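You operate a simulated robot arm through the tools that you are given. There is no shell and no other tool. Be economical: measure what you need, move in short steps, check, and stop when the job is done.

You are at the controls of a simulated robot arm. One attempt, no reset.

JOB
Take the tall tin on the end of the long bench by the fineness meter and put it away on the top of the long table. Put the green block labelled "No 57" from the end of the long bench by the fineness meter on top of the gear there and the green block labelled "No 63" on the slats of the feed table between the side boards. Do these in any order. Set down upright: tall tin.

Only the result counts: the job must be done as asked and must still hold three seconds after the hand-in. Knocking over, shifting, dropping, spilling or breaking anything else fails it.

ROBOT AND FRAMES
A 7-joint arm with a fingered hand on a trunk, on a base that drives. Base frame: it is fixed to the floor where the robot stands at the start and does not move with it; the origin is under the middle of the robot, x ahead of it, y to its left, z up. Readings come in mm, degrees, newtons and seconds.
Its first joint turns from -166.0 to 166.0 degrees. Places, roughly: slats of the feed table between the side boards [-500, -4500, 500]; top of the long table [-300, 800, 800]. Payload 3.7 kg.
Tool frame: the origin (TCP) lies between the finger pads and is the grasp point; the fingertips stand 25 mm ahead of it; z points along the fingers, y is the line along which they close. The gripper opens to 88 mm. The gripper's body begins 29 mm behind the TCP. The gripper is a hand of 5 fingers: y runs from the thumb to the fingers, the wrist lies at [-13, -106, -174] in the tool frame, and closing takes about 1.5 s.
Orientation is that of the tool frame in the base frame, as [roll, pitch, yaw] about the fixed x, y, z axes, in that order (R = Rz(yaw) Ry(pitch) Rx(roll)). With the fingers straight down and the wrist toward the robot, the tool's x, y and z point along [0, 1, 0], [1, 0, 0] and [0, 0, -1] of the base frame.

CONTROLS
- The arm moves only by the tool servo_tool. Its arguments are lists of equal length, an entry for each row: "travel": the shift along the tool's x, y, z in mm, a list of three; "delta_rot": the turn, a rotation vector about the tool's x, y, z in degrees, a list of three. In form: {"travel": [[x, y, z], ...], "delta_rot": [[rx, ry, rz], ...]}. A call has 1 to 8 rows; each row shifts and turns the commanded pose from where the row before left it, along the tool's axes as they then stand. "grip" is the closure, from 0 (fully open) to 1 (shut), set as the call begins (left out, the last holds). A row lasts 0.2 s, in which the tool goes at most 50 mm and 8.6 degrees; a call with a longer step from one row to the next is refused whole, and so is a gripper value outside its range. A pose out of reach is approached as far as the arm can. The call stops where the force on the tool passes 40 N (or 10 N more than at its start, if that is more) or the arm is blocked; 0.2 s more then pass. The fingers move at their own pace (about 108 mm/s each) and stop on an object; they squeeze with about 25 N. The grip force told is the motor's: it shows also when the fingers shut on nothing. Time passes only in rows, and 0.2 s behind the last, so rows that do not move let the fingers close. It gives the time, the measured TCP pose, the force on the tool (base axes), the opening and the grip force at its end, in the units of the frame above (readings bear some noise), with the torque about the TCP (base axes, N m) and any sound that the robot's microphone picked up, and new pictures: "pictures" is both (left out), scene, wrist or none.
- Cameras (640 x 400 px; columns grow to the right, rows downward): "scene" is now at [156, 284.8, 1277.5]; the picture's right is [0.71, -0.70, 0.00], its down [-0.48, -0.49, -0.73] and it looks along [0.51, 0.52, -0.68] (base axes); focal length 214 px, centre (320, 200). "wrist" rides on the gripper at [59, -79, -105] in the tool frame; the picture's right is [-0.73, 0.32, -0.61], its down [-0.62, -0.68, 0.38] and it looks along [-0.29, 0.66, 0.70] (tool axes); focal length 234 px, centre (320, 200). There is no depth. A picture from a camera that has moved, and an enlarged one, comes with that camera's place and axes in the base frame and with its lens.
- roll_base(legs): drives the robot by 1 to 6 legs, each [ahead, left, turn to the left] in mm, mm and degrees, along the robot's own axes; the way and the turn of a leg run together, so that a leg with both is an arc; at most 1500 mm and 180 degrees a leg. The arm and the cameras ride along, it lands a little off, and it stops where it bumps. It gives what a move gives, and a new picture of the scene camera.
- move_fingers(index, middle, ring, little, thumb_bend, thumb_turn): sets how far each is bent, from 0 (flat) to 100 (curled in); at 30 the hand is open as for a grip, at 70 the pads meet at the TCP. One left out holds its place. A second passes; each finger stops where it meets its share of the squeeze, and holds until it gets a number again. A gripper value or a shape takes the hand back. It gives what a move gives, with no picture; readings hold the bend of each and the force on index, middle, ring, little, thumb and palm. thumb_turn goes from beside the hand (0) to across from the fingers (100), as for a grip.
- grasp_type(shape): the hand has 5 fingers and takes this shape, open, in about a second: jaw (thumb against the fingers, like two jaws); tri (thumb and two fingers); tip (a fingertip pinch); poke (one finger out to press); point (the index stretched); flat (the hand flat); cup (the hand cupped); fist (a fist). The gripper value then closes the fingers along that shape, each until it touches; the sizes above hold for jaw. It gives what a move gives, with no picture.
- pan_tilt(pan, tilt): turns the head with the scene camera to pan (to the left, within 120 degrees either way) and tilt (down, from -29 to 69), counted from straight ahead of the robot. It gives what a move gives, and a new picture of the scene camera.
- inspect(camera, box): a new picture of the part [left, top, right, bottom] of that camera's present view, enlarged. It takes no simulated time.
- finish_job(): hands the job in; it is judged then, once.

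Work in short steps. Places have to be worked out from the pictures, the camera data and where the tool is seen: move nearer, look again, correct. Check each grasp and each placing, and mend what went wrong. You have 165 turns and 260 pictures in all, those below and enlarged ones among them. Open the gripper and draw the arm clear of the work before you hand the job in, unless the task says otherwise; then end with one line.

The tools are called after ">>>" as a command line: name --argument value ..., lists and objects as JSON in quotes. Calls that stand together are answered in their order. servo_tool: Moves the arm, as the interface text tells. Its arguments: {"type":"object","properties":{"travel":{"type":"array","items":{"type":"array","items":{"type":"number"}}},"delta_rot":{"type":"array","items":{"type":"array","items":{"type":"number"}}},"grip":{"type":"number"},"pictures":{"type":"string","enum":["both","scene","wrist","none"]}},"required":["travel","delta_rot"]} The other tools are called the same way: grasp_type (shape) gives the hand a shape; move_fingers (index, middle, ring, little, thumb_bend, thumb_turn) moves the fingers one by one; roll_base (legs) drives the base; pan_tilt (pan, tilt) turns the head that bears the scene camera; inspect (camera, box) takes an enlarged picture of a part of a camera's view; finish_job () hands the job in.

At the start:

```text
t: 0.0
eef_pos: [551.3, 297.0, 1107.6]
orientation: [-180.0, 0.0, 90.0]
ft_force: [-0.6, -0.4, -0.9]
torque: [0.02, -0.01, -0.02]
gripper_width: 87.8
finger_force: 0.1
shape: jaw
bend: [30.0, 30.0, 30.0, 30.0, 30.0, 98.0]
finger forces: [0.1, 0.1, 0.1, 0.0, 0.0, 0.0]
robot x, y, heading: [3.0, 0.3, 0.1]
head pan, tilt: [45.5, 43.0]
```

scene: 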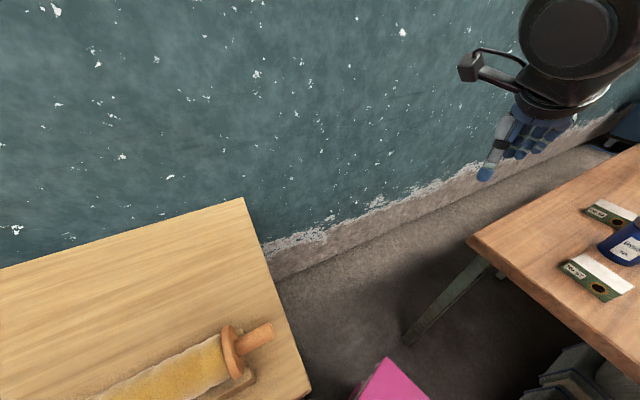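
wrist: 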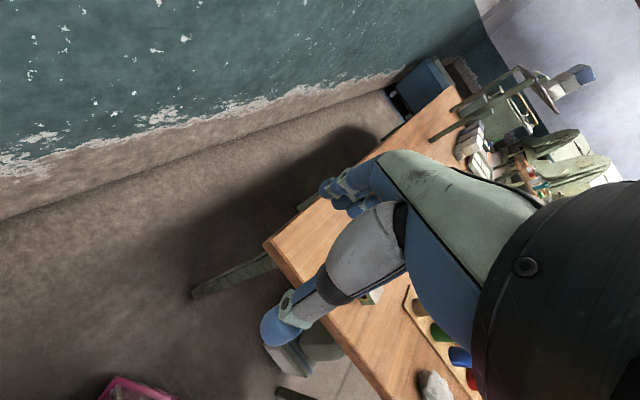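

The bench with blocks is to the right of this view; I turn the head to straight ahead to see it.

>>> pan_tilt --pan 0 --tilt 40

>>> pan_tilt --pan -60 --tilt 30

>>> pan_tilt --pan -115 --tilt 20

>>> pan_tilt --pan 100 --tilt 35

```text
t: 1.1
eef_pos: [550.2, 296.5, 1107.6]
orientation: [179.9, 0.1, 89.9]
ft_force: [0.4, 0.3, -0.4]
torque: [0.0, 0.02, 0.02]
gripper_width: 87.6
finger_force: 0.0
shape: jaw
bend: [30.0, 30.0, 30.0, 30.0, 30.0, 98.0]
finger forces: [0.0, 0.0, 0.0, 0.0, 0.0, 0.0]
robot x, y, heading: [-3.2, -0.1, 0.0]
head pan, tilt: [0.0, 40.0]
camera scene: at [183.0, 225.7, 1281.8], right [0.0, -1.0, 0.0], down [-0.64, 0.0, -0.77], along [0.77, 0.0, -0.64], focal length 214 px, centre (320, 200)
```

scene: 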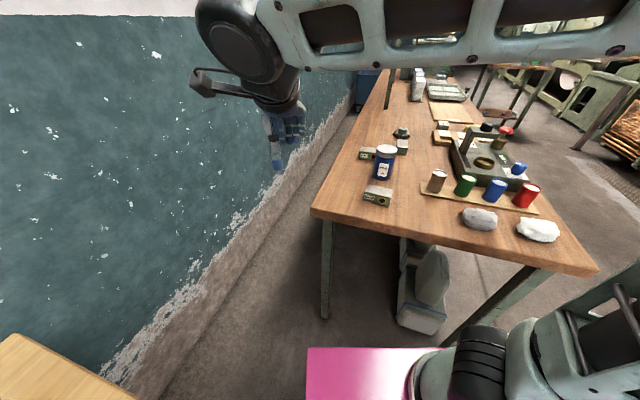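

```text
t: 2.4
eef_pos: [550.1, 297.3, 1107.4]
orientation: [180.0, 0.0, 90.0]
ft_force: [-0.6, -0.3, 0.9]
torque: [0.03, -0.02, -0.02]
gripper_width: 87.7
finger_force: 0.0
shape: jaw
bend: [30.0, 30.0, 30.0, 30.0, 30.0, 98.0]
finger forces: [0.1, 0.1, 0.0, 0.1, 0.0, 0.0]
robot x, y, heading: [-2.1, -2.5, -0.4]
head pan, tilt: [-60.0, 30.0]
camera scene: at [143.2, 147.3, 1297.2], right [-0.87, -0.5, 0.0], down [-0.25, 0.43, -0.87], along [0.43, -0.75, -0.5], focal length 214 px, centre (320, 200)
```

scene: 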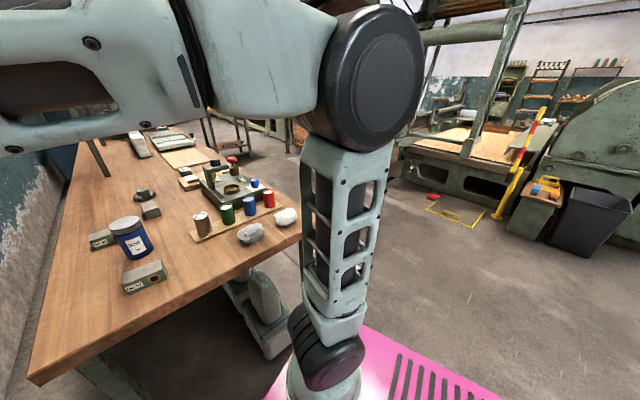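

```text
t: 3.7
eef_pos: [551.1, 296.7, 1106.4]
orientation: [179.9, 0.0, 90.0]
ft_force: [-0.3, 0.1, -0.3]
torque: [0.01, -0.01, -0.03]
gripper_width: 87.7
finger_force: 0.1
shape: jaw
bend: [30.0, 30.0, 30.0, 30.0, 30.0, 98.0]
finger forces: [0.0, 0.0, 0.1, 0.0, 0.0, 0.1]
robot x, y, heading: [1.3, 1.5, 0.1]
head pan, tilt: [-115.0, 20.0]
camera scene: at [58.7, 141.2, 1313.2], right [-0.91, 0.42, 0.0], down [0.14, 0.31, -0.94], along [-0.4, -0.85, -0.34], focal length 214 px, centre (320, 200)
```

scene: 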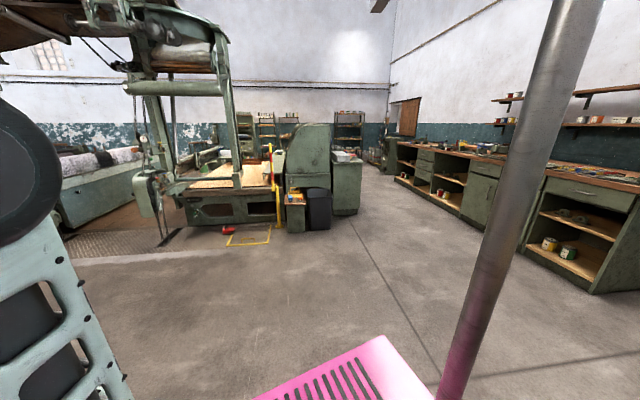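

```text
t: 6.8
eef_pos: [550.8, 296.6, 1107.4]
orientation: [179.9, 0.0, 90.0]
ft_force: [-0.1, -0.9, -0.2]
torque: [0.0, 0.02, 0.05]
gripper_width: 87.4
finger_force: 0.2
shape: jaw
bend: [30.0, 30.0, 30.0, 30.0, 30.0, 98.0]
finger forces: [0.1, 0.0, 0.0, 0.1, 0.1, 0.1]
robot x, y, heading: [2.1, -0.2, 0.1]
head pan, tilt: [100.0, 35.0]
camera scene: at [82.7, 312.3, 1289.4], right [0.98, 0.17, 0.0], down [0.1, -0.56, -0.82], along [-0.14, 0.81, -0.57], focal length 214 px, centre (320, 200)
```

scene: 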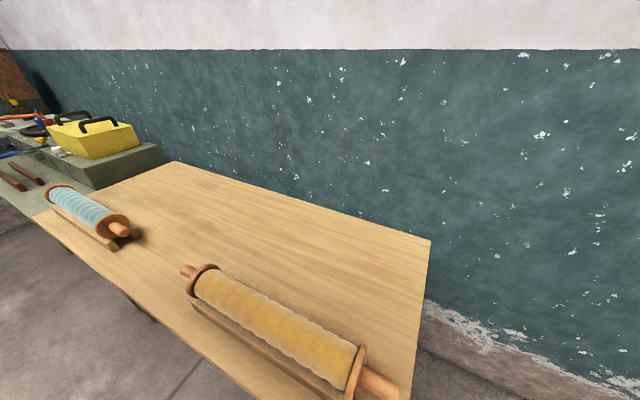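

I look closely at the bench end.

>>> pan_tilt --pan -20 --tilt 45

>>> inspect --camera "scene" --box '[180, 60, 420, 210]'

```text
t: 8.8
eef_pos: [549.7, 297.2, 1107.3]
orientation: [179.9, -0.1, 90.0]
ft_force: [0.3, 0.8, -0.4]
torque: [0.02, 0.01, -0.01]
gripper_width: 87.5
finger_force: 0.1
shape: jaw
bend: [30.0, 30.0, 30.0, 30.0, 30.0, 98.0]
finger forces: [0.0, 0.0, 0.0, 0.1, 0.0, 0.0]
robot x, y, heading: [-0.7, -0.2, -0.1]
head pan, tilt: [-20.0, 45.0]
camera scene: at [174.4, 197.8, 1274.6], right [-0.34, -0.94, 0.0], down [-0.66, 0.24, -0.71], along [0.66, -0.24, -0.71], focal length 214 px, centre (320, 200)
```

scene: 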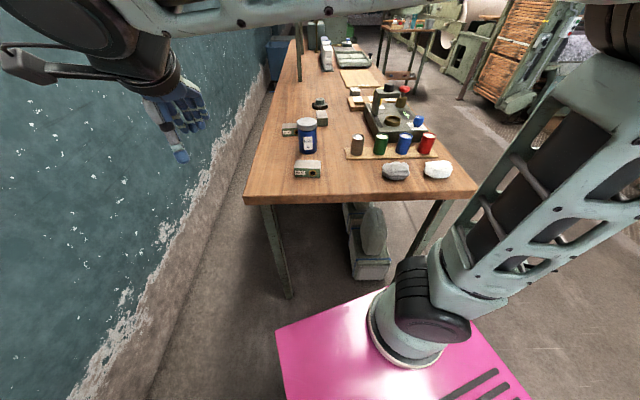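

```text
2.67 times, centred on (300, 135) of scene
camera zoom: at [174.4, 197.8, 1274.6], right [-0.34, -0.94, 0.0], down [-0.66, 0.24, -0.71], along [0.66, -0.24, -0.71], focal length 572 px, centre (373, 373)
```

zoom: 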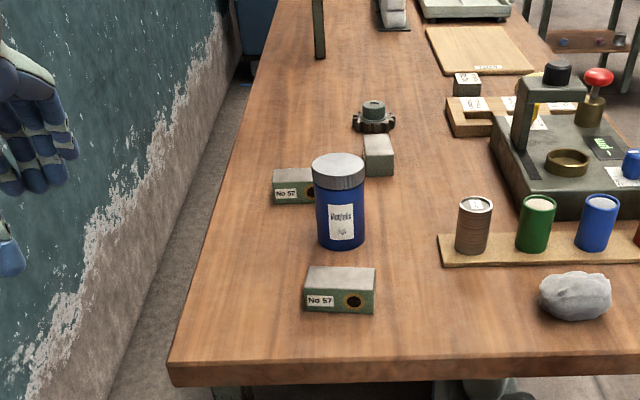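

Labels need a closer look, as both read similar.

>>> inspect --camera "scene" --box '[276, 90, 340, 130]'

>>> inspect --camera "scene" --box '[276, 145, 340, 185]'

```text
10.00 times, centred on (308, 110) of scene
camera zoom: at [174.4, 197.8, 1274.6], right [-0.34, -0.94, 0.0], down [-0.66, 0.24, -0.71], along [0.66, -0.24, -0.71], focal length 2145 px, centre (440, 1100)
```

zoom: 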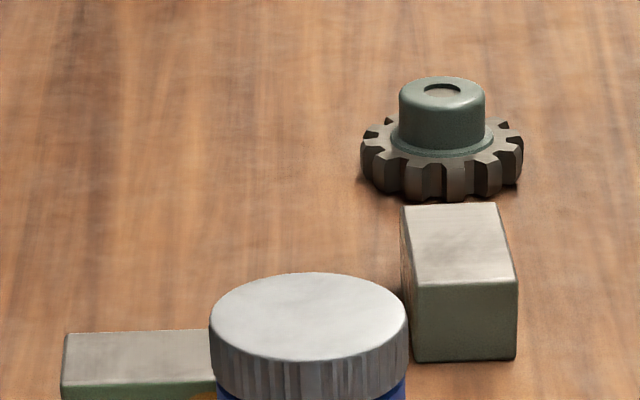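

```text
10.00 times, centred on (308, 165) of scene
camera zoom: at [174.4, 197.8, 1274.6], right [-0.34, -0.94, 0.0], down [-0.66, 0.24, -0.71], along [0.66, -0.24, -0.71], focal length 2145 px, centre (440, 550)
```

zoom: 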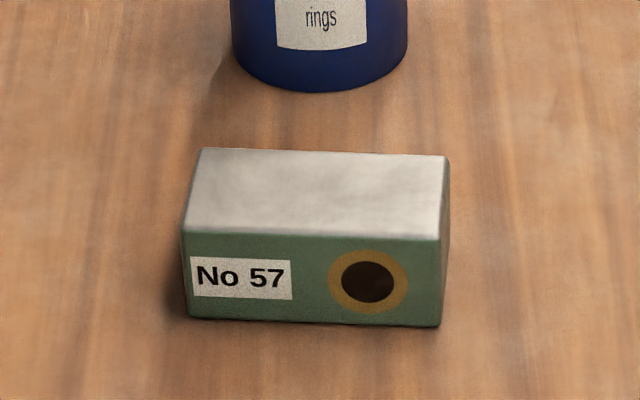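

>>> inspect --camera "scene" --box '[272, 112, 320, 142]'

```text
13.33 times, centred on (296, 127) of scene
camera zoom: at [174.4, 197.8, 1274.6], right [-0.34, -0.94, 0.0], down [-0.66, 0.24, -0.71], along [0.66, -0.24, -0.71], focal length 2860 px, centre (640, 1173)
```

zoom: 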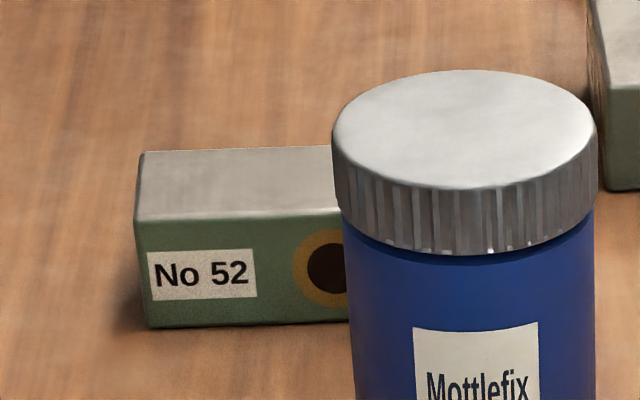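

No 52 is a decoy; the third block, near the gear, must be No 63 with its label on a hidden side. I move the hand ahead for a wrist view.

>>> servo_tool --travel '[[0, 45, 0], [0, 45, 0], [0, 45, 0]]' --delta_rot '[[0, 0, 0], [0, 0, 0], [0, 0, 0]]'

```text
t: 9.6
eef_pos: [685.5, 296.7, 1110.1]
orientation: [-180.0, -0.1, 90.0]
ft_force: [-0.4, 0.3, -0.1]
torque: [0.0, -0.04, -0.03]
gripper_width: 87.6
finger_force: 0.1
shape: jaw
bend: [30.0, 30.0, 30.0, 30.0, 30.0, 98.0]
finger forces: [0.1, 0.0, 0.1, 0.1, 0.0, 0.1]
robot x, y, heading: [0.2, 2.1, -0.0]
head pan, tilt: [-20.0, 45.0]
camera scene: at [174.1, 197.7, 1274.6], right [-0.34, -0.94, 0.0], down [-0.66, 0.24, -0.71], along [0.66, -0.24, -0.71], focal length 214 px, centre (320, 200)
camera wrist: at [606.2, 356.4, 1215.8], right [0.32, -0.73, 0.61], down [-0.68, -0.62, -0.38], along [0.66, -0.29, -0.7], focal length 234 px, centre (320, 200)
```

scene: 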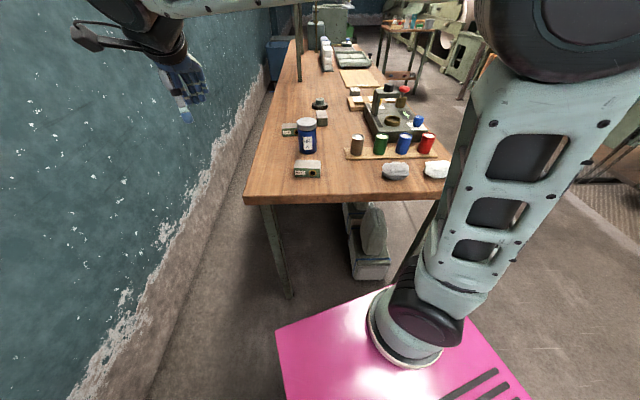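
wrist: 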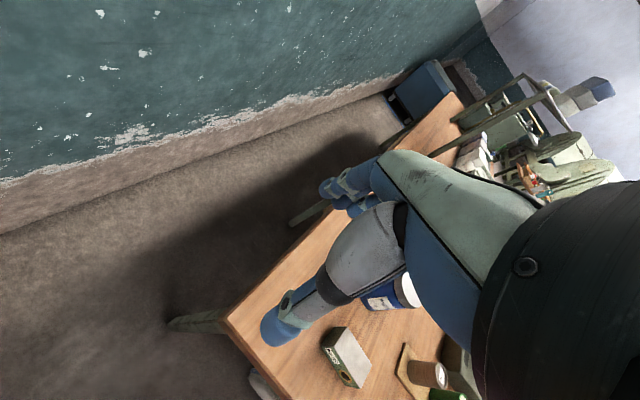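

Triangulating the bench corner gives a bench top near z 829. I zoom both views for accurate block positions.

>>> inspect --camera "wrist" --box '[290, 260, 450, 400]'

>>> inspect --camera "scene" --box '[270, 85, 366, 190]'

```text
2.86 times, centred on (370, 330) of wrist
camera zoom: at [606.2, 356.4, 1215.8], right [0.32, -0.73, 0.61], down [-0.68, -0.62, -0.38], along [0.66, -0.29, -0.7], focal length 669 px, centre (177, -171)
```

zoom: 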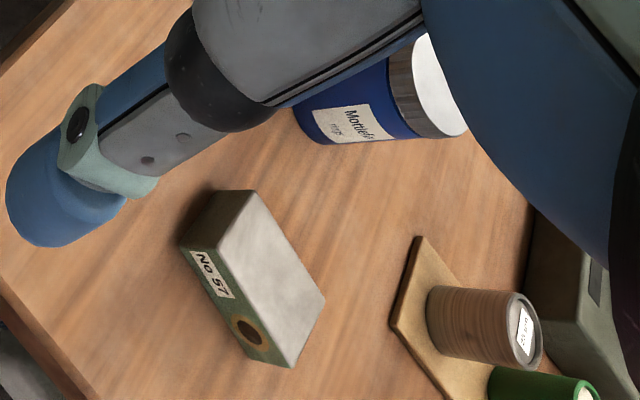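

```text
3.81 times, centred on (318, 138) of scene
camera zoom: at [174.1, 197.7, 1274.6], right [-0.34, -0.94, 0.0], down [-0.66, 0.24, -0.71], along [0.66, -0.24, -0.71], focal length 817 px, centre (328, 438)
```

zoom: 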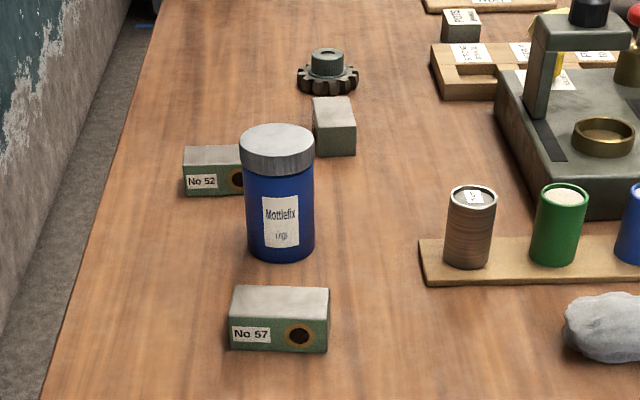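

Heights disagree a bit; I zoom on the bench corner in both cameras.

>>> inspect --camera "wrist" --box '[196, 290, 276, 340]'

>>> inspect --camera "scene" --box '[220, 175, 300, 225]'

>>> inspect --camera "wrist" --box '[316, 320, 380, 390]'

```text
8.00 times, centred on (236, 315) of wrist
camera zoom: at [606.2, 356.4, 1215.8], right [0.32, -0.73, 0.61], down [-0.68, -0.62, -0.38], along [0.66, -0.29, -0.7], focal length 1873 px, centre (992, -720)
```

zoom: 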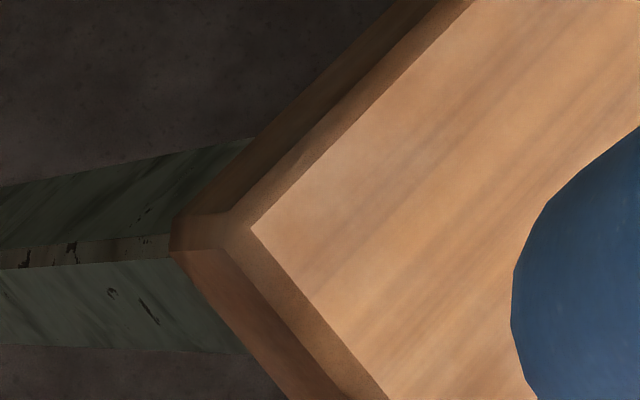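

```text
8.00 times, centred on (260, 200) of scene
camera zoom: at [174.1, 197.7, 1274.6], right [-0.34, -0.94, 0.0], down [-0.66, 0.24, -0.71], along [0.66, -0.24, -0.71], focal length 1716 px, centre (800, 200)
```

zoom: 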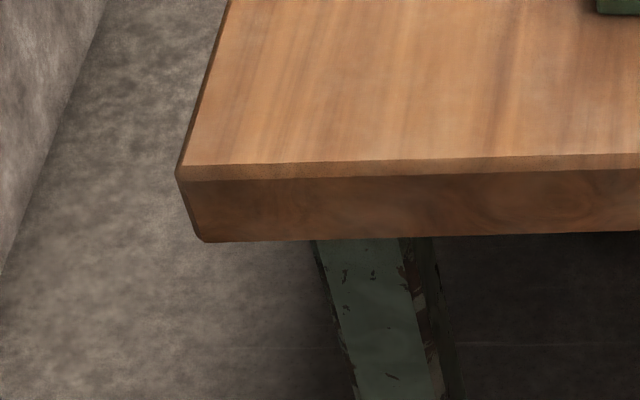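

```text
5.71 times, centred on (348, 355) of wrist
camera zoom: at [606.2, 356.4, 1215.8], right [0.32, -0.73, 0.61], down [-0.68, -0.62, -0.38], along [0.66, -0.29, -0.7], focal length 1338 px, centre (160, -686)
```

zoom: 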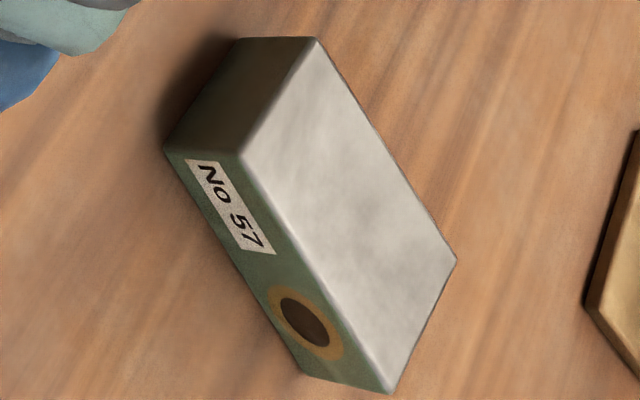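

Working estimates (base frame): bench top z≈846, No 57 centre (705,45) with long axis at 68°, tin (837,5) Ø66 h≈110, third block (1035,-123), gear (1165,-163). Now I look down at the base and under the bench to judge driving room.

>>> pan_tilt --pan 0 --tilt 69

>>> pan_tilt --pan -70 --tilt 60

>>> pan_tilt --pan 90 --tilt 60

```text
t: 10.4
eef_pos: [684.9, 297.1, 1109.4]
orientation: [-180.0, -0.1, 90.1]
ft_force: [-0.3, -1.3, 0.4]
torque: [0.0, 0.02, 0.0]
gripper_width: 87.8
finger_force: 0.1
shape: jaw
bend: [30.0, 30.0, 30.0, 30.0, 30.0, 98.0]
finger forces: [0.0, 0.0, 0.1, 0.0, 0.1, 0.1]
robot x, y, heading: [0.1, -0.9, -0.0]
head pan, tilt: [0.0, 68.8]
camera scene: at [154.0, 225.6, 1245.7], right [0.0, -1.0, 0.0], down [-0.93, 0.0, -0.36], along [0.36, 0.0, -0.93], focal length 214 px, centre (320, 200)
```

scene: 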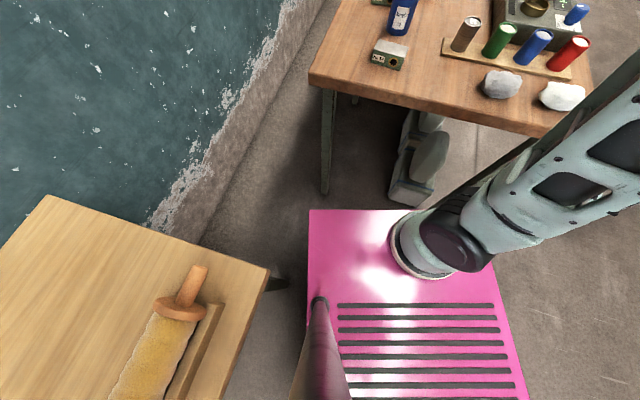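

```text
t: 11.9
eef_pos: [686.3, 296.9, 1108.4]
orientation: [-180.0, -0.1, 90.0]
ft_force: [-0.3, -0.7, 0.4]
torque: [0.02, 0.0, 0.0]
gripper_width: 87.7
finger_force: 0.1
shape: jaw
bend: [30.0, 30.0, 30.0, 30.0, 30.0, 98.0]
finger forces: [0.0, 0.0, 0.0, 0.0, 0.0, 0.0]
robot x, y, heading: [0.4, 2.5, 0.2]
head pan, tilt: [-70.0, 60.0]
camera scene: at [120.8, 163.0, 1255.1], right [-0.94, -0.34, 0.0], down [-0.3, 0.81, -0.5], along [0.17, -0.47, -0.87], focal length 214 px, centre (320, 200)
```

scene: 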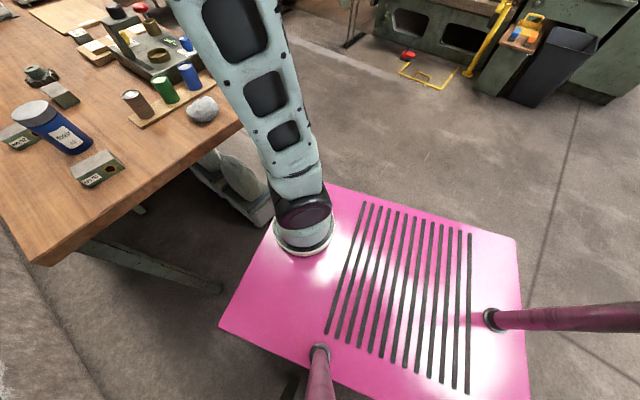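

```text
t: 14.3
eef_pos: [684.6, 296.1, 1109.0]
orientation: [180.0, 0.0, 89.9]
ft_force: [-0.2, -0.5, -0.4]
torque: [0.0, 0.0, 0.01]
gripper_width: 87.6
finger_force: 0.0
shape: jaw
bend: [30.0, 30.0, 30.0, 30.0, 30.0, 98.0]
finger forces: [0.1, 0.0, 0.1, 0.0, 0.1, 0.0]
robot x, y, heading: [-3.4, -0.7, -0.6]
head pan, tilt: [90.0, 60.0]
camera scene: at [98.0, 292.3, 1255.1], right [1.0, 0.0, 0.0], down [0.0, -0.87, -0.5], along [0.0, 0.5, -0.87], focal length 214 px, centre (320, 200)
```

scene: 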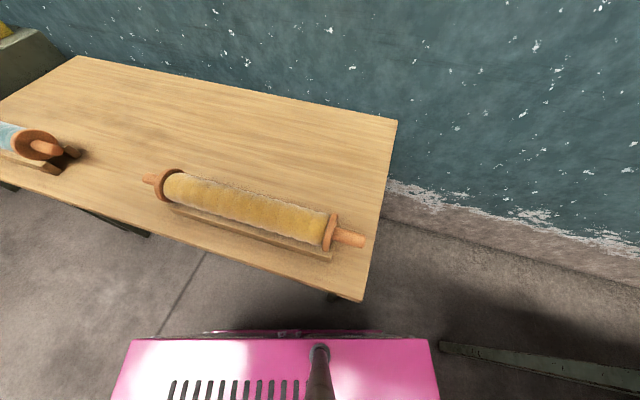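

The arm's column stands near (260,-88) on a 600 mm high deck, so driving ~90 mm ahead is safe and brings the gear well within reach.

>>> pan_tilt --pan -15 --tilt 42

>>> roll_base --legs '[[90, 0, 0]]'

```text
t: 16.1
eef_pos: [685.8, 297.5, 1109.9]
orientation: [-180.0, 0.0, 90.0]
ft_force: [-0.3, -0.1, -0.8]
torque: [0.04, 0.01, 0.02]
gripper_width: 87.8
finger_force: 0.1
shape: jaw
bend: [30.0, 30.0, 30.0, 30.0, 30.0, 98.0]
finger forces: [0.0, 0.0, 0.0, 0.0, 0.1, 0.0]
robot x, y, heading: [0.4, -1.3, 0.1]
head pan, tilt: [-15.0, 42.0]
camera scene: at [178.7, 204.0, 1278.9], right [-0.26, -0.97, 0.0], down [-0.65, 0.17, -0.74], along [0.72, -0.19, -0.67], focal length 214 px, centre (320, 200)
```

scene: 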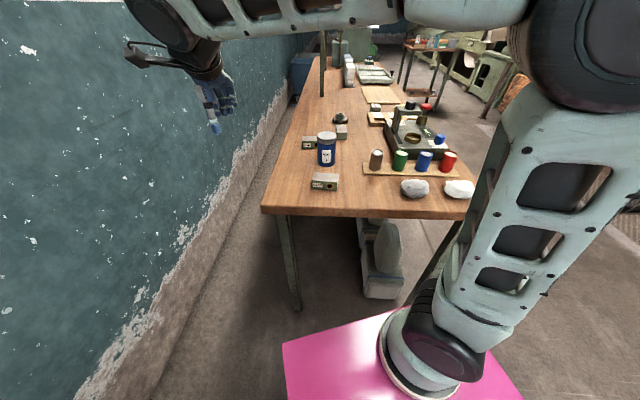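

```text
t: 17.2
eef_pos: [778.3, 297.6, 1109.0]
orientation: [-179.8, -0.1, 90.0]
ft_force: [-0.3, -0.6, -0.6]
torque: [-0.01, -0.02, 0.02]
gripper_width: 87.7
finger_force: 0.0
shape: jaw
bend: [30.0, 30.0, 30.0, 30.0, 30.0, 98.0]
finger forces: [0.0, 0.0, 0.0, 0.0, 0.0, 0.1]
robot x, y, heading: [92.5, -1.8, 0.0]
head pan, tilt: [-15.0, 42.0]
camera scene: at [269.9, 203.9, 1278.9], right [-0.26, -0.97, 0.0], down [-0.65, 0.17, -0.74], along [0.72, -0.19, -0.67], focal length 214 px, centre (320, 200)
```

scene: 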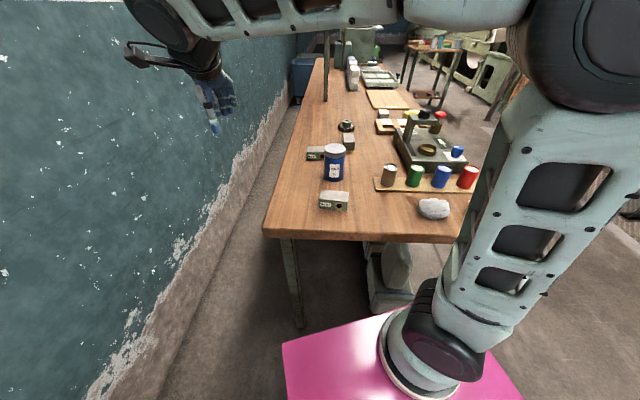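

Next I yaw the tool to -22° relative and move toward No 57, taking a wrist view on the way.

>>> servo_tool --travel '[[0, 0, 0], [0, 0, 0], [0, 0, 0]]' --delta_rot '[[0, 0, 7.3], [0, 0, 7.3], [0, 0, 7.4]]' --pictures "wrist"

```text
t: 18.1
eef_pos: [775.9, 296.2, 1109.9]
orientation: [180.0, -0.1, 67.9]
ft_force: [-1.1, 0.2, 0.7]
torque: [0.03, 0.02, -0.01]
gripper_width: 87.7
finger_force: 0.0
shape: jaw
bend: [30.0, 30.0, 30.0, 30.0, 30.0, 98.0]
finger forces: [0.0, 0.1, 0.0, 0.1, 0.0, 0.0]
robot x, y, heading: [89.8, 2.2, 0.1]
head pan, tilt: [-15.0, 42.0]
camera wrist: at [725.1, 381.8, 1216.0], right [0.03, -0.79, 0.61], down [-0.87, -0.32, -0.38], along [0.5, -0.52, -0.7], focal length 234 px, centre (320, 200)
```

wrist: 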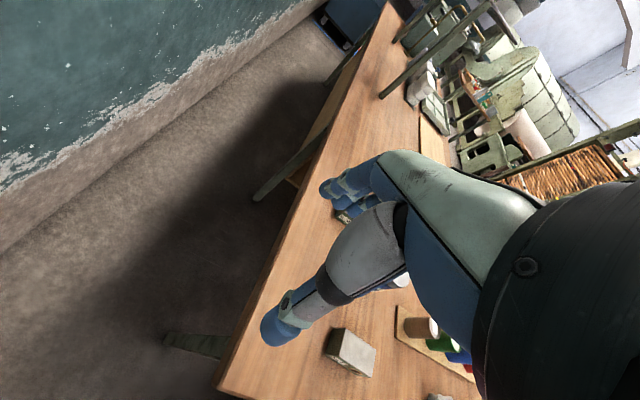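

>>> servo_tool --travel '[[-43.2, 4.7, 0], [-43.2, 4.7, 0], [-43.2, 4.7, 0], [-43.2, 4.7, 15], [-43.2, 4.7, 25], [-43.2, 4.7, 30], [0, 0, 30]]' --delta_rot '[[0, 0, 0], [0, 0, 0], [0, 0, 0], [0, 0, 0], [0, 0, 0], [0, 0, 0], [0, 0, 0]]'

```text
refused: row 5 steps farther than a row can; nothing moved
```

>>> servo_tool --travel '[[-43.2, 4.7, 0], [-43.2, 4.7, 0], [-43.2, 4.7, 0], [-43.2, 4.7, 15], [-43.2, 4.7, 15], [-43.2, 4.7, 15], [0, 0, 30], [0, 0, 25]]' --delta_rot '[[0, 0, 0], [0, 0, 0], [0, 0, 0], [0, 0, 0], [0, 0, 0], [0, 0, 0], [0, 0, 0], [0, 0, 0]]'

```text
t: 19.9
eef_pos: [706.3, 45.1, 1008.6]
orientation: [180.0, 0.1, 68.0]
ft_force: [-0.4, -0.6, -0.4]
torque: [-0.02, 0.0, 0.04]
gripper_width: 87.6
finger_force: 0.1
shape: jaw
bend: [30.0, 30.0, 30.0, 30.0, 30.0, 98.0]
finger forces: [0.1, 0.0, 0.0, 0.0, 0.0, 0.0]
robot x, y, heading: [93.2, -0.2, -0.2]
head pan, tilt: [-15.0, 42.0]
camera scene: at [269.9, 203.8, 1278.9], right [-0.26, -0.97, 0.0], down [-0.65, 0.17, -0.74], along [0.72, -0.19, -0.67], focal length 214 px, centre (320, 200)
camera wrist: at [654.2, 130.3, 1114.6], right [0.03, -0.79, 0.61], down [-0.87, -0.32, -0.38], along [0.5, -0.51, -0.7], focal length 234 px, centre (320, 200)
```

scene: 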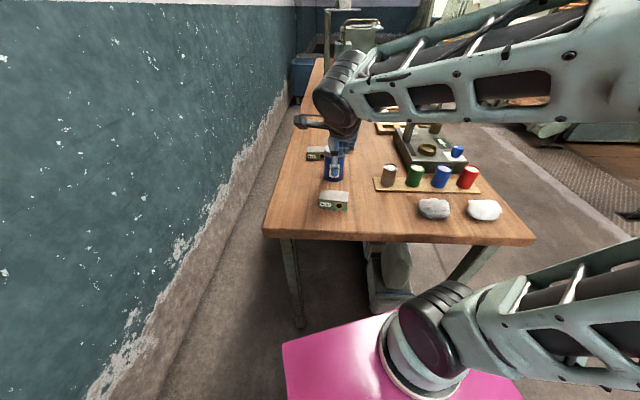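
wrist: 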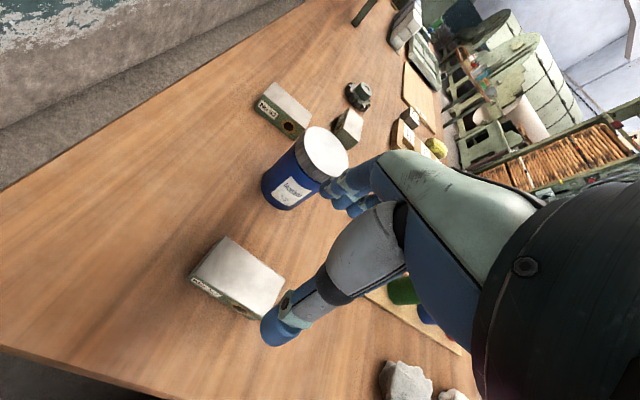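

The wrist view shows everything; I zoom on the blocks and gear.

>>> inspect --camera "wrist" --box '[320, 70, 400, 150]'

>>> inspect --camera "wrist" --box '[170, 220, 310, 350]'

>>> inspect --camera "scene" --box '[290, 110, 390, 220]'

```text
5.00 times, centred on (360, 110) of wrist
camera zoom: at [654.2, 130.3, 1114.6], right [0.03, -0.79, 0.61], down [-0.87, -0.32, -0.38], along [0.5, -0.51, -0.7], focal length 1171 px, centre (120, 650)
```

zoom: 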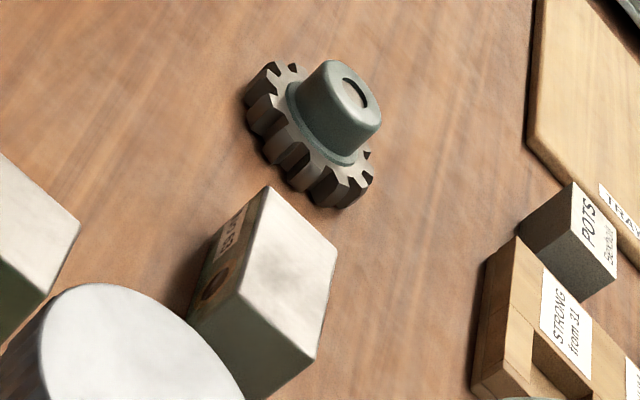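

```text
3.08 times, centred on (240, 285) of wrist
camera zoom: at [654.2, 130.3, 1114.6], right [0.03, -0.79, 0.61], down [-0.87, -0.32, -0.38], along [0.5, -0.51, -0.7], focal length 720 px, centre (566, -62)
```

zoom: 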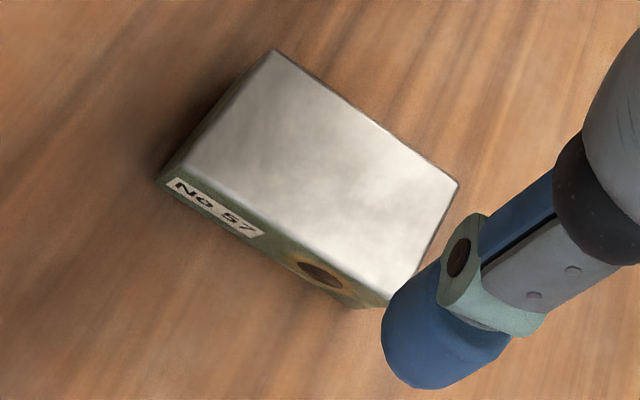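

```text
3.64 times, centred on (340, 165) of scene
camera zoom: at [269.9, 203.8, 1278.9], right [-0.26, -0.97, 0.0], down [-0.65, 0.17, -0.74], along [0.72, -0.19, -0.67], focal length 780 px, centre (247, 327)
```

zoom: 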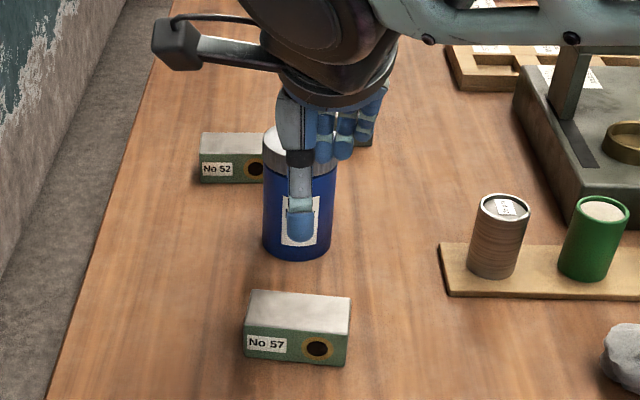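

No 57's centre comes to (703,46), top z≈881, and the third block's label (on its left face) reads "63" plausibly. The hand is right above No 57; I descend to z≈878 in stages.

>>> servo_tool --travel '[[0, -2, 40], [0, 0, 40], [0, 0, 30]]' --delta_rot '[[0, 0, 0], [0, 0, 0], [0, 0, 0]]'

```text
t: 20.6
eef_pos: [703.3, 47.6, 897.8]
orientation: [-179.9, 0.0, 68.1]
ft_force: [0.2, -0.5, 0.2]
torque: [0.0, 0.0, 0.02]
gripper_width: 87.6
finger_force: 0.1
shape: jaw
bend: [30.0, 30.0, 30.0, 30.0, 30.0, 98.0]
finger forces: [0.0, 0.0, 0.1, 0.0, 0.1, 0.0]
robot x, y, heading: [89.8, 0.2, 0.1]
head pan, tilt: [-15.0, 42.0]
camera scene: at [269.8, 203.8, 1278.9], right [-0.26, -0.97, 0.0], down [-0.65, 0.17, -0.74], along [0.72, -0.19, -0.67], focal length 214 px, centre (320, 200)
camera wrist: at [651.6, 131.5, 1003.4], right [0.03, -0.79, 0.61], down [-0.87, -0.32, -0.38], along [0.5, -0.52, -0.7], focal length 234 px, centre (320, 200)
```

scene: 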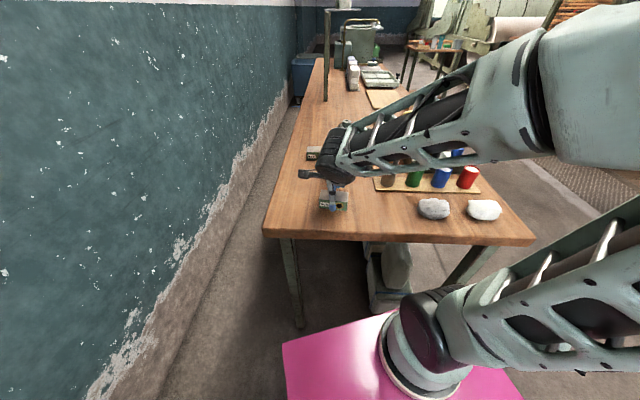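
wrist: 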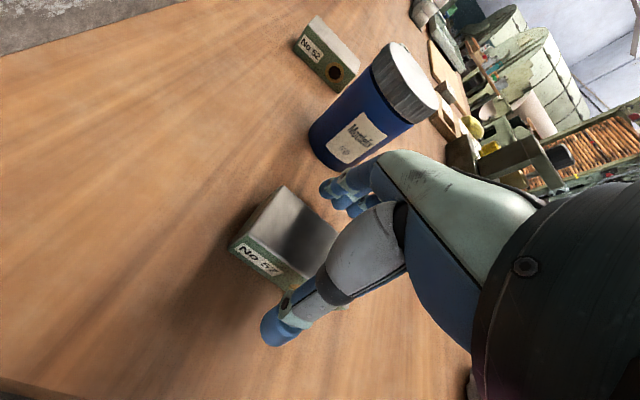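

The geometry agrees with the estimate (block centre projects where seen). Descend 21 mm more and close.

>>> servo_tool --travel '[[0, 0, 12], [0, 0, 9]]' --delta_rot '[[0, 0, 0], [0, 0, 0]]' --pictures "wrist"

>>> servo_tool --travel '[[0, 0, 0], [0, 0, 0], [0, 0, 0], [0, 0, 0], [0, 0, 0], [0, 0, 0], [0, 0, 0], [0, 0, 0]]' --delta_rot '[[0, 0, 0], [0, 0, 0], [0, 0, 0], [0, 0, 0], [0, 0, 0], [0, 0, 0], [0, 0, 0], [0, 0, 0]]' --grip 1 --pictures "wrist"

```text
t: 21.2
eef_pos: [702.6, 45.9, 877.1]
orientation: [180.0, 0.1, 67.8]
ft_force: [-0.8, 0.6, 0.5]
torque: [-0.01, -0.03, 0.0]
gripper_width: 87.5
finger_force: 0.1
shape: jaw
bend: [30.0, 30.0, 30.0, 30.0, 30.0, 98.0]
finger forces: [0.0, 0.0, 0.1, 0.0, 0.0, 0.0]
robot x, y, heading: [91.1, 1.8, 0.2]
head pan, tilt: [-15.0, 42.0]
camera wrist: at [651.9, 130.9, 983.1], right [0.03, -0.79, 0.61], down [-0.87, -0.32, -0.38], along [0.5, -0.51, -0.7], focal length 234 px, centre (320, 200)
```

wrist: 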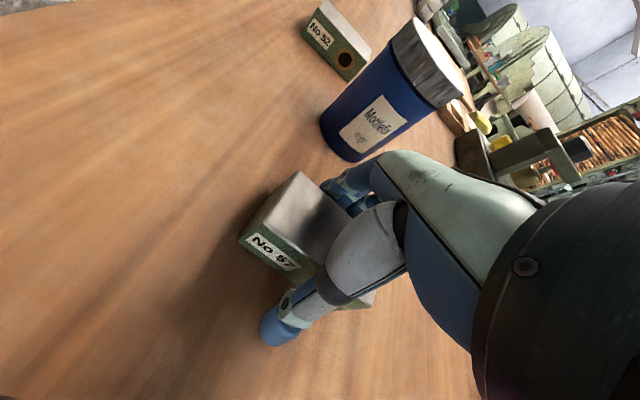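

```text
t: 23.1
eef_pos: [702.8, 44.7, 877.9]
orientation: [179.9, 0.0, 68.0]
ft_force: [-0.8, -0.5, -0.2]
torque: [0.03, 0.03, 0.08]
gripper_width: 38.0
finger_force: 24.5
shape: jaw
bend: [74.0, 49.0, 47.0, 46.0, 71.0, 100.0]
finger forces: [11.8, 6.6, 2.9, 1.4, 22.8, 0.0]
robot x, y, heading: [92.8, -3.4, -0.1]
head pan, tilt: [-15.0, 42.0]
camera wrist: at [651.8, 130.9, 983.2], right [0.03, -0.79, 0.61], down [-0.87, -0.32, -0.38], along [0.5, -0.52, -0.7], focal length 234 px, centre (320, 200)
```

wrist: 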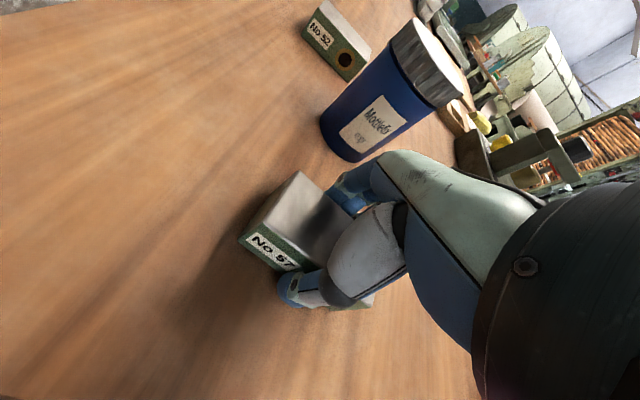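

Gripped at 38 mm with 24.5 N. I lift gently and look.

>>> servo_tool --travel '[[0, 0, -15], [0, 0, -35], [0, 0, -40], [0, 0, -40]]' --delta_rot '[[0, 0, 0], [0, 0, 0], [0, 0, 0], [0, 0, 0]]'

>>> inspect --camera "scene" --box '[290, 110, 390, 220]'

```text
t: 24.1
eef_pos: [704.0, 46.5, 1010.0]
orientation: [-179.9, 0.0, 68.0]
ft_force: [-0.6, 0.6, -7.2]
torque: [-0.03, 0.01, -0.01]
gripper_width: 38.1
finger_force: 24.7
shape: jaw
bend: [74.0, 50.0, 49.0, 50.0, 71.0, 98.0]
finger forces: [12.8, 6.0, 2.9, 1.4, 23.0, 0.0]
robot x, y, heading: [91.1, 1.7, -0.2]
head pan, tilt: [-15.0, 42.0]
camera scene: at [270.2, 203.8, 1278.8], right [-0.26, -0.97, 0.0], down [-0.65, 0.17, -0.74], along [0.72, -0.19, -0.67], focal length 214 px, centre (320, 200)
camera wrist: at [651.2, 130.6, 1114.8], right [0.03, -0.79, 0.61], down [-0.87, -0.32, -0.38], along [0.5, -0.51, -0.7], focal length 234 px, centre (320, 200)
```

scene: 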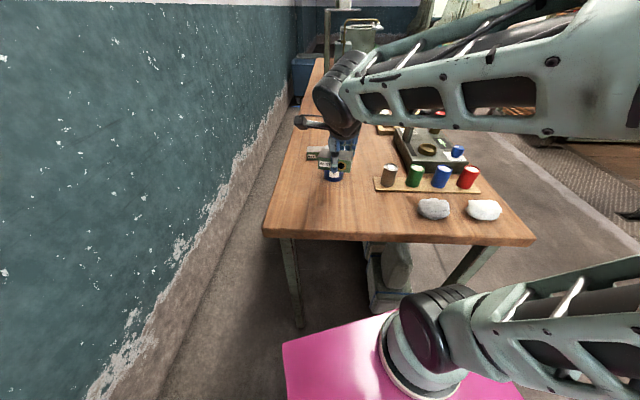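
wrist: 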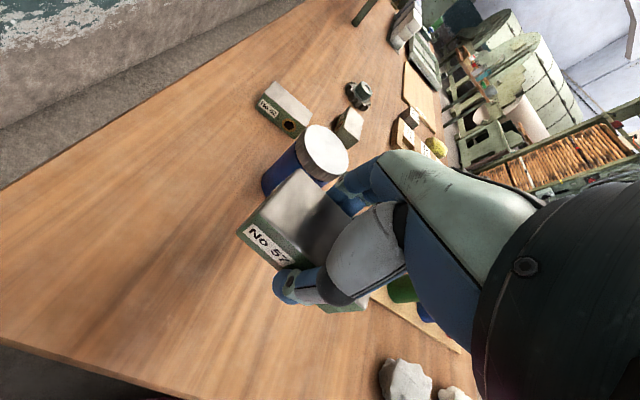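

```text
3.64 times, centred on (340, 165) of scene
camera zoom: at [270.2, 203.8, 1278.8], right [-0.26, -0.97, 0.0], down [-0.65, 0.17, -0.74], along [0.72, -0.19, -0.67], focal length 780 px, centre (247, 327)
```

zoom: 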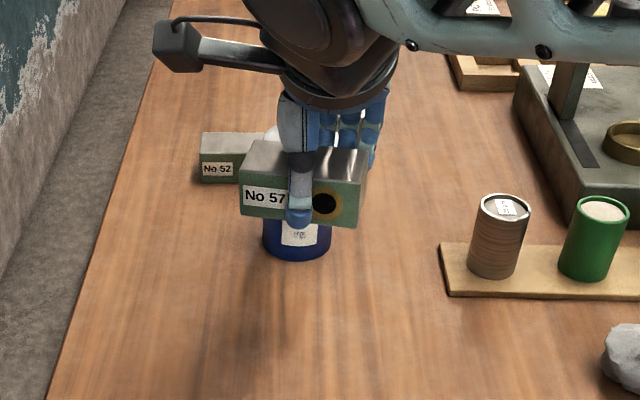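

Block held level. Gear hub top triangulates to about (1177,-167,889). I carry the block over the tin toward the gear and re-measure.

>>> servo_tool --travel '[[0, 20, -30], [-3, 47, 0], [-3, 47, 0], [-3, 47, 0], [-3, 47, 0], [-3, 47, 0], [-3, 47, 0], [-3, 47, 0]]' --delta_rot '[[0, 0, 0], [0, 0, 0], [0, 0, 0], [0, 0, 0], [0, 0, 0], [0, 0, 0], [0, 0, 0], [0, 0, 0]]'

```text
t: 25.9
eef_pos: [1019.5, -103.0, 1039.0]
orientation: [-180.0, 0.0, 68.0]
ft_force: [-0.5, 0.3, -6.7]
torque: [-0.06, -0.03, 0.0]
gripper_width: 38.0
finger_force: 24.3
shape: jaw
bend: [74.0, 50.0, 49.0, 50.0, 71.0, 98.0]
finger forces: [13.0, 6.2, 3.0, 1.2, 23.9, 0.0]
robot x, y, heading: [93.7, 2.7, 0.0]
head pan, tilt: [-15.0, 42.0]
camera scene: at [269.8, 203.9, 1278.9], right [-0.26, -0.97, 0.0], down [-0.65, 0.17, -0.74], along [0.72, -0.19, -0.67], focal length 214 px, centre (320, 200)
camera wrist: at [969.4, -17.0, 1144.9], right [0.03, -0.79, 0.61], down [-0.86, -0.32, -0.38], along [0.5, -0.52, -0.7], focal length 234 px, centre (320, 200)
```

scene: 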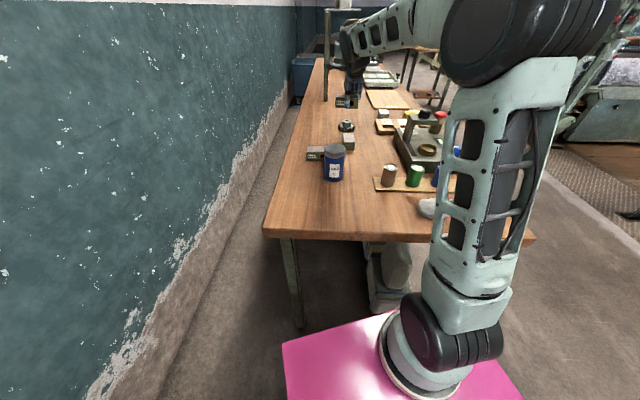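
wrist: 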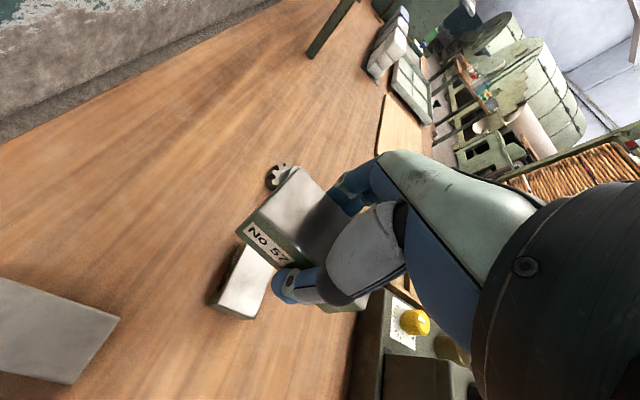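

>>> inspect --camera "scene" --box '[300, 85, 380, 165]'

>>> inspect --camera "wrist" --box '[200, 150, 300, 330]'

```text
5.00 times, centred on (340, 125) of scene
camera zoom: at [269.8, 203.9, 1278.9], right [-0.26, -0.97, 0.0], down [-0.65, 0.17, -0.74], along [0.72, -0.19, -0.67], focal length 1072 px, centre (220, 575)
```

zoom: 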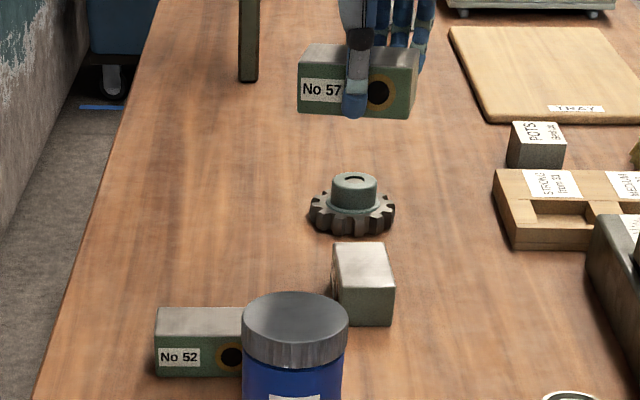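

```text
2.22 times, centred on (250, 240) of wrist
camera zoom: at [969.4, -17.0, 1144.9], right [0.03, -0.79, 0.61], down [-0.86, -0.32, -0.38], along [0.5, -0.52, -0.7], focal length 520 px, centre (476, 111)
```

zoom: 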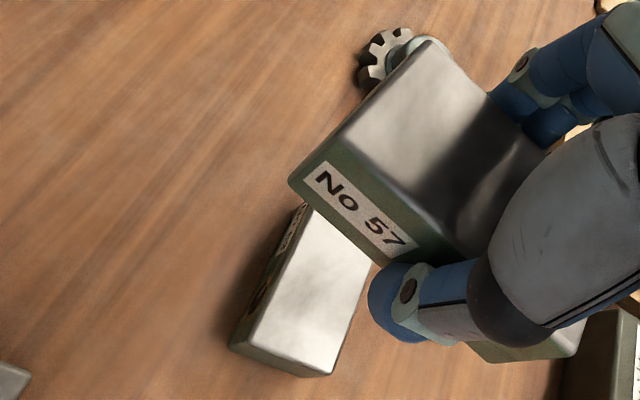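

The gear hub centre checks out at (1178,-167,889). I move directly above and descend partway.

>>> servo_tool --travel '[[0, 43, 0], [0, 43, 0], [0, 43, 0], [0, 42, 0], [0, 0, 40], [0, 0, 40]]' --delta_rot '[[0, 0, 0], [0, 0, 0], [0, 0, 0], [0, 0, 0], [0, 0, 0], [0, 0, 0]]'

>>> inspect --camera "scene" --box '[310, 80, 390, 150]'

```text
t: 27.2
eef_pos: [1178.8, -167.5, 960.4]
orientation: [179.9, 0.0, 68.0]
ft_force: [-0.4, -0.5, -6.5]
torque: [-0.03, -0.02, -0.04]
gripper_width: 37.9
finger_force: 24.9
shape: jaw
bend: [74.0, 50.0, 50.0, 50.0, 71.0, 98.0]
finger forces: [13.2, 6.2, 2.9, 1.1, 23.6, 0.1]
robot x, y, heading: [90.5, -2.9, 0.1]
head pan, tilt: [-15.0, 42.0]
camera scene: at [270.0, 203.7, 1278.9], right [-0.26, -0.97, 0.0], down [-0.65, 0.17, -0.74], along [0.72, -0.19, -0.67], focal length 214 px, centre (320, 200)
camera wrist: at [1127.7, -83.5, 1066.2], right [0.03, -0.79, 0.61], down [-0.87, -0.32, -0.38], along [0.5, -0.52, -0.7], focal length 234 px, centre (320, 200)
```

scene: 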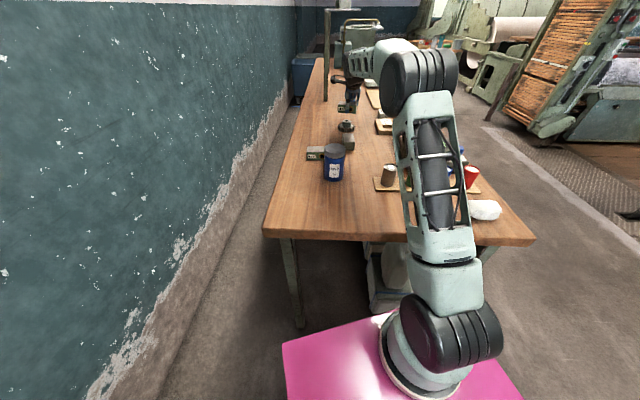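
wrist: 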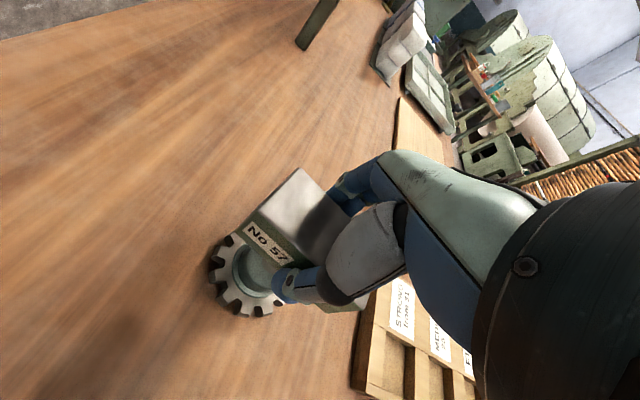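

```text
5.71 times, centred on (350, 115) of scene
camera zoom: at [270.0, 203.7, 1278.9], right [-0.26, -0.97, 0.0], down [-0.65, 0.17, -0.74], along [0.72, -0.19, -0.67], focal length 1226 px, centre (149, 686)
```

zoom: 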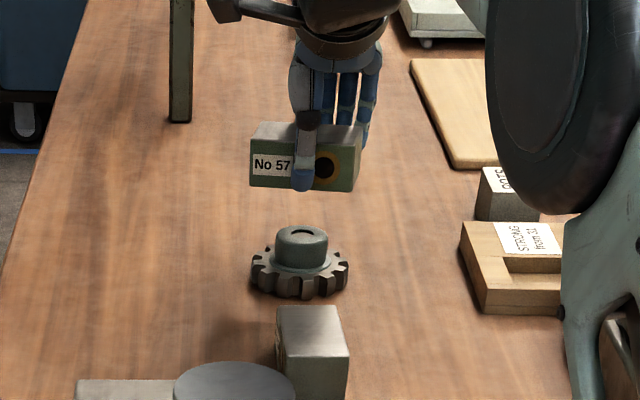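

>>> inspect --camera "wrist" --box '[190, 160, 350, 330]'

```text
2.35 times, centred on (270, 245) of wrist
camera zoom: at [1127.7, -83.5, 1066.2], right [0.03, -0.79, 0.61], down [-0.87, -0.32, -0.38], along [0.5, -0.52, -0.7], focal length 551 px, centre (438, 94)
```

zoom: 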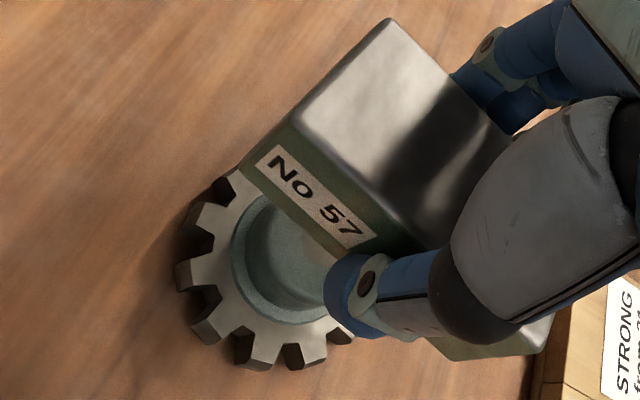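

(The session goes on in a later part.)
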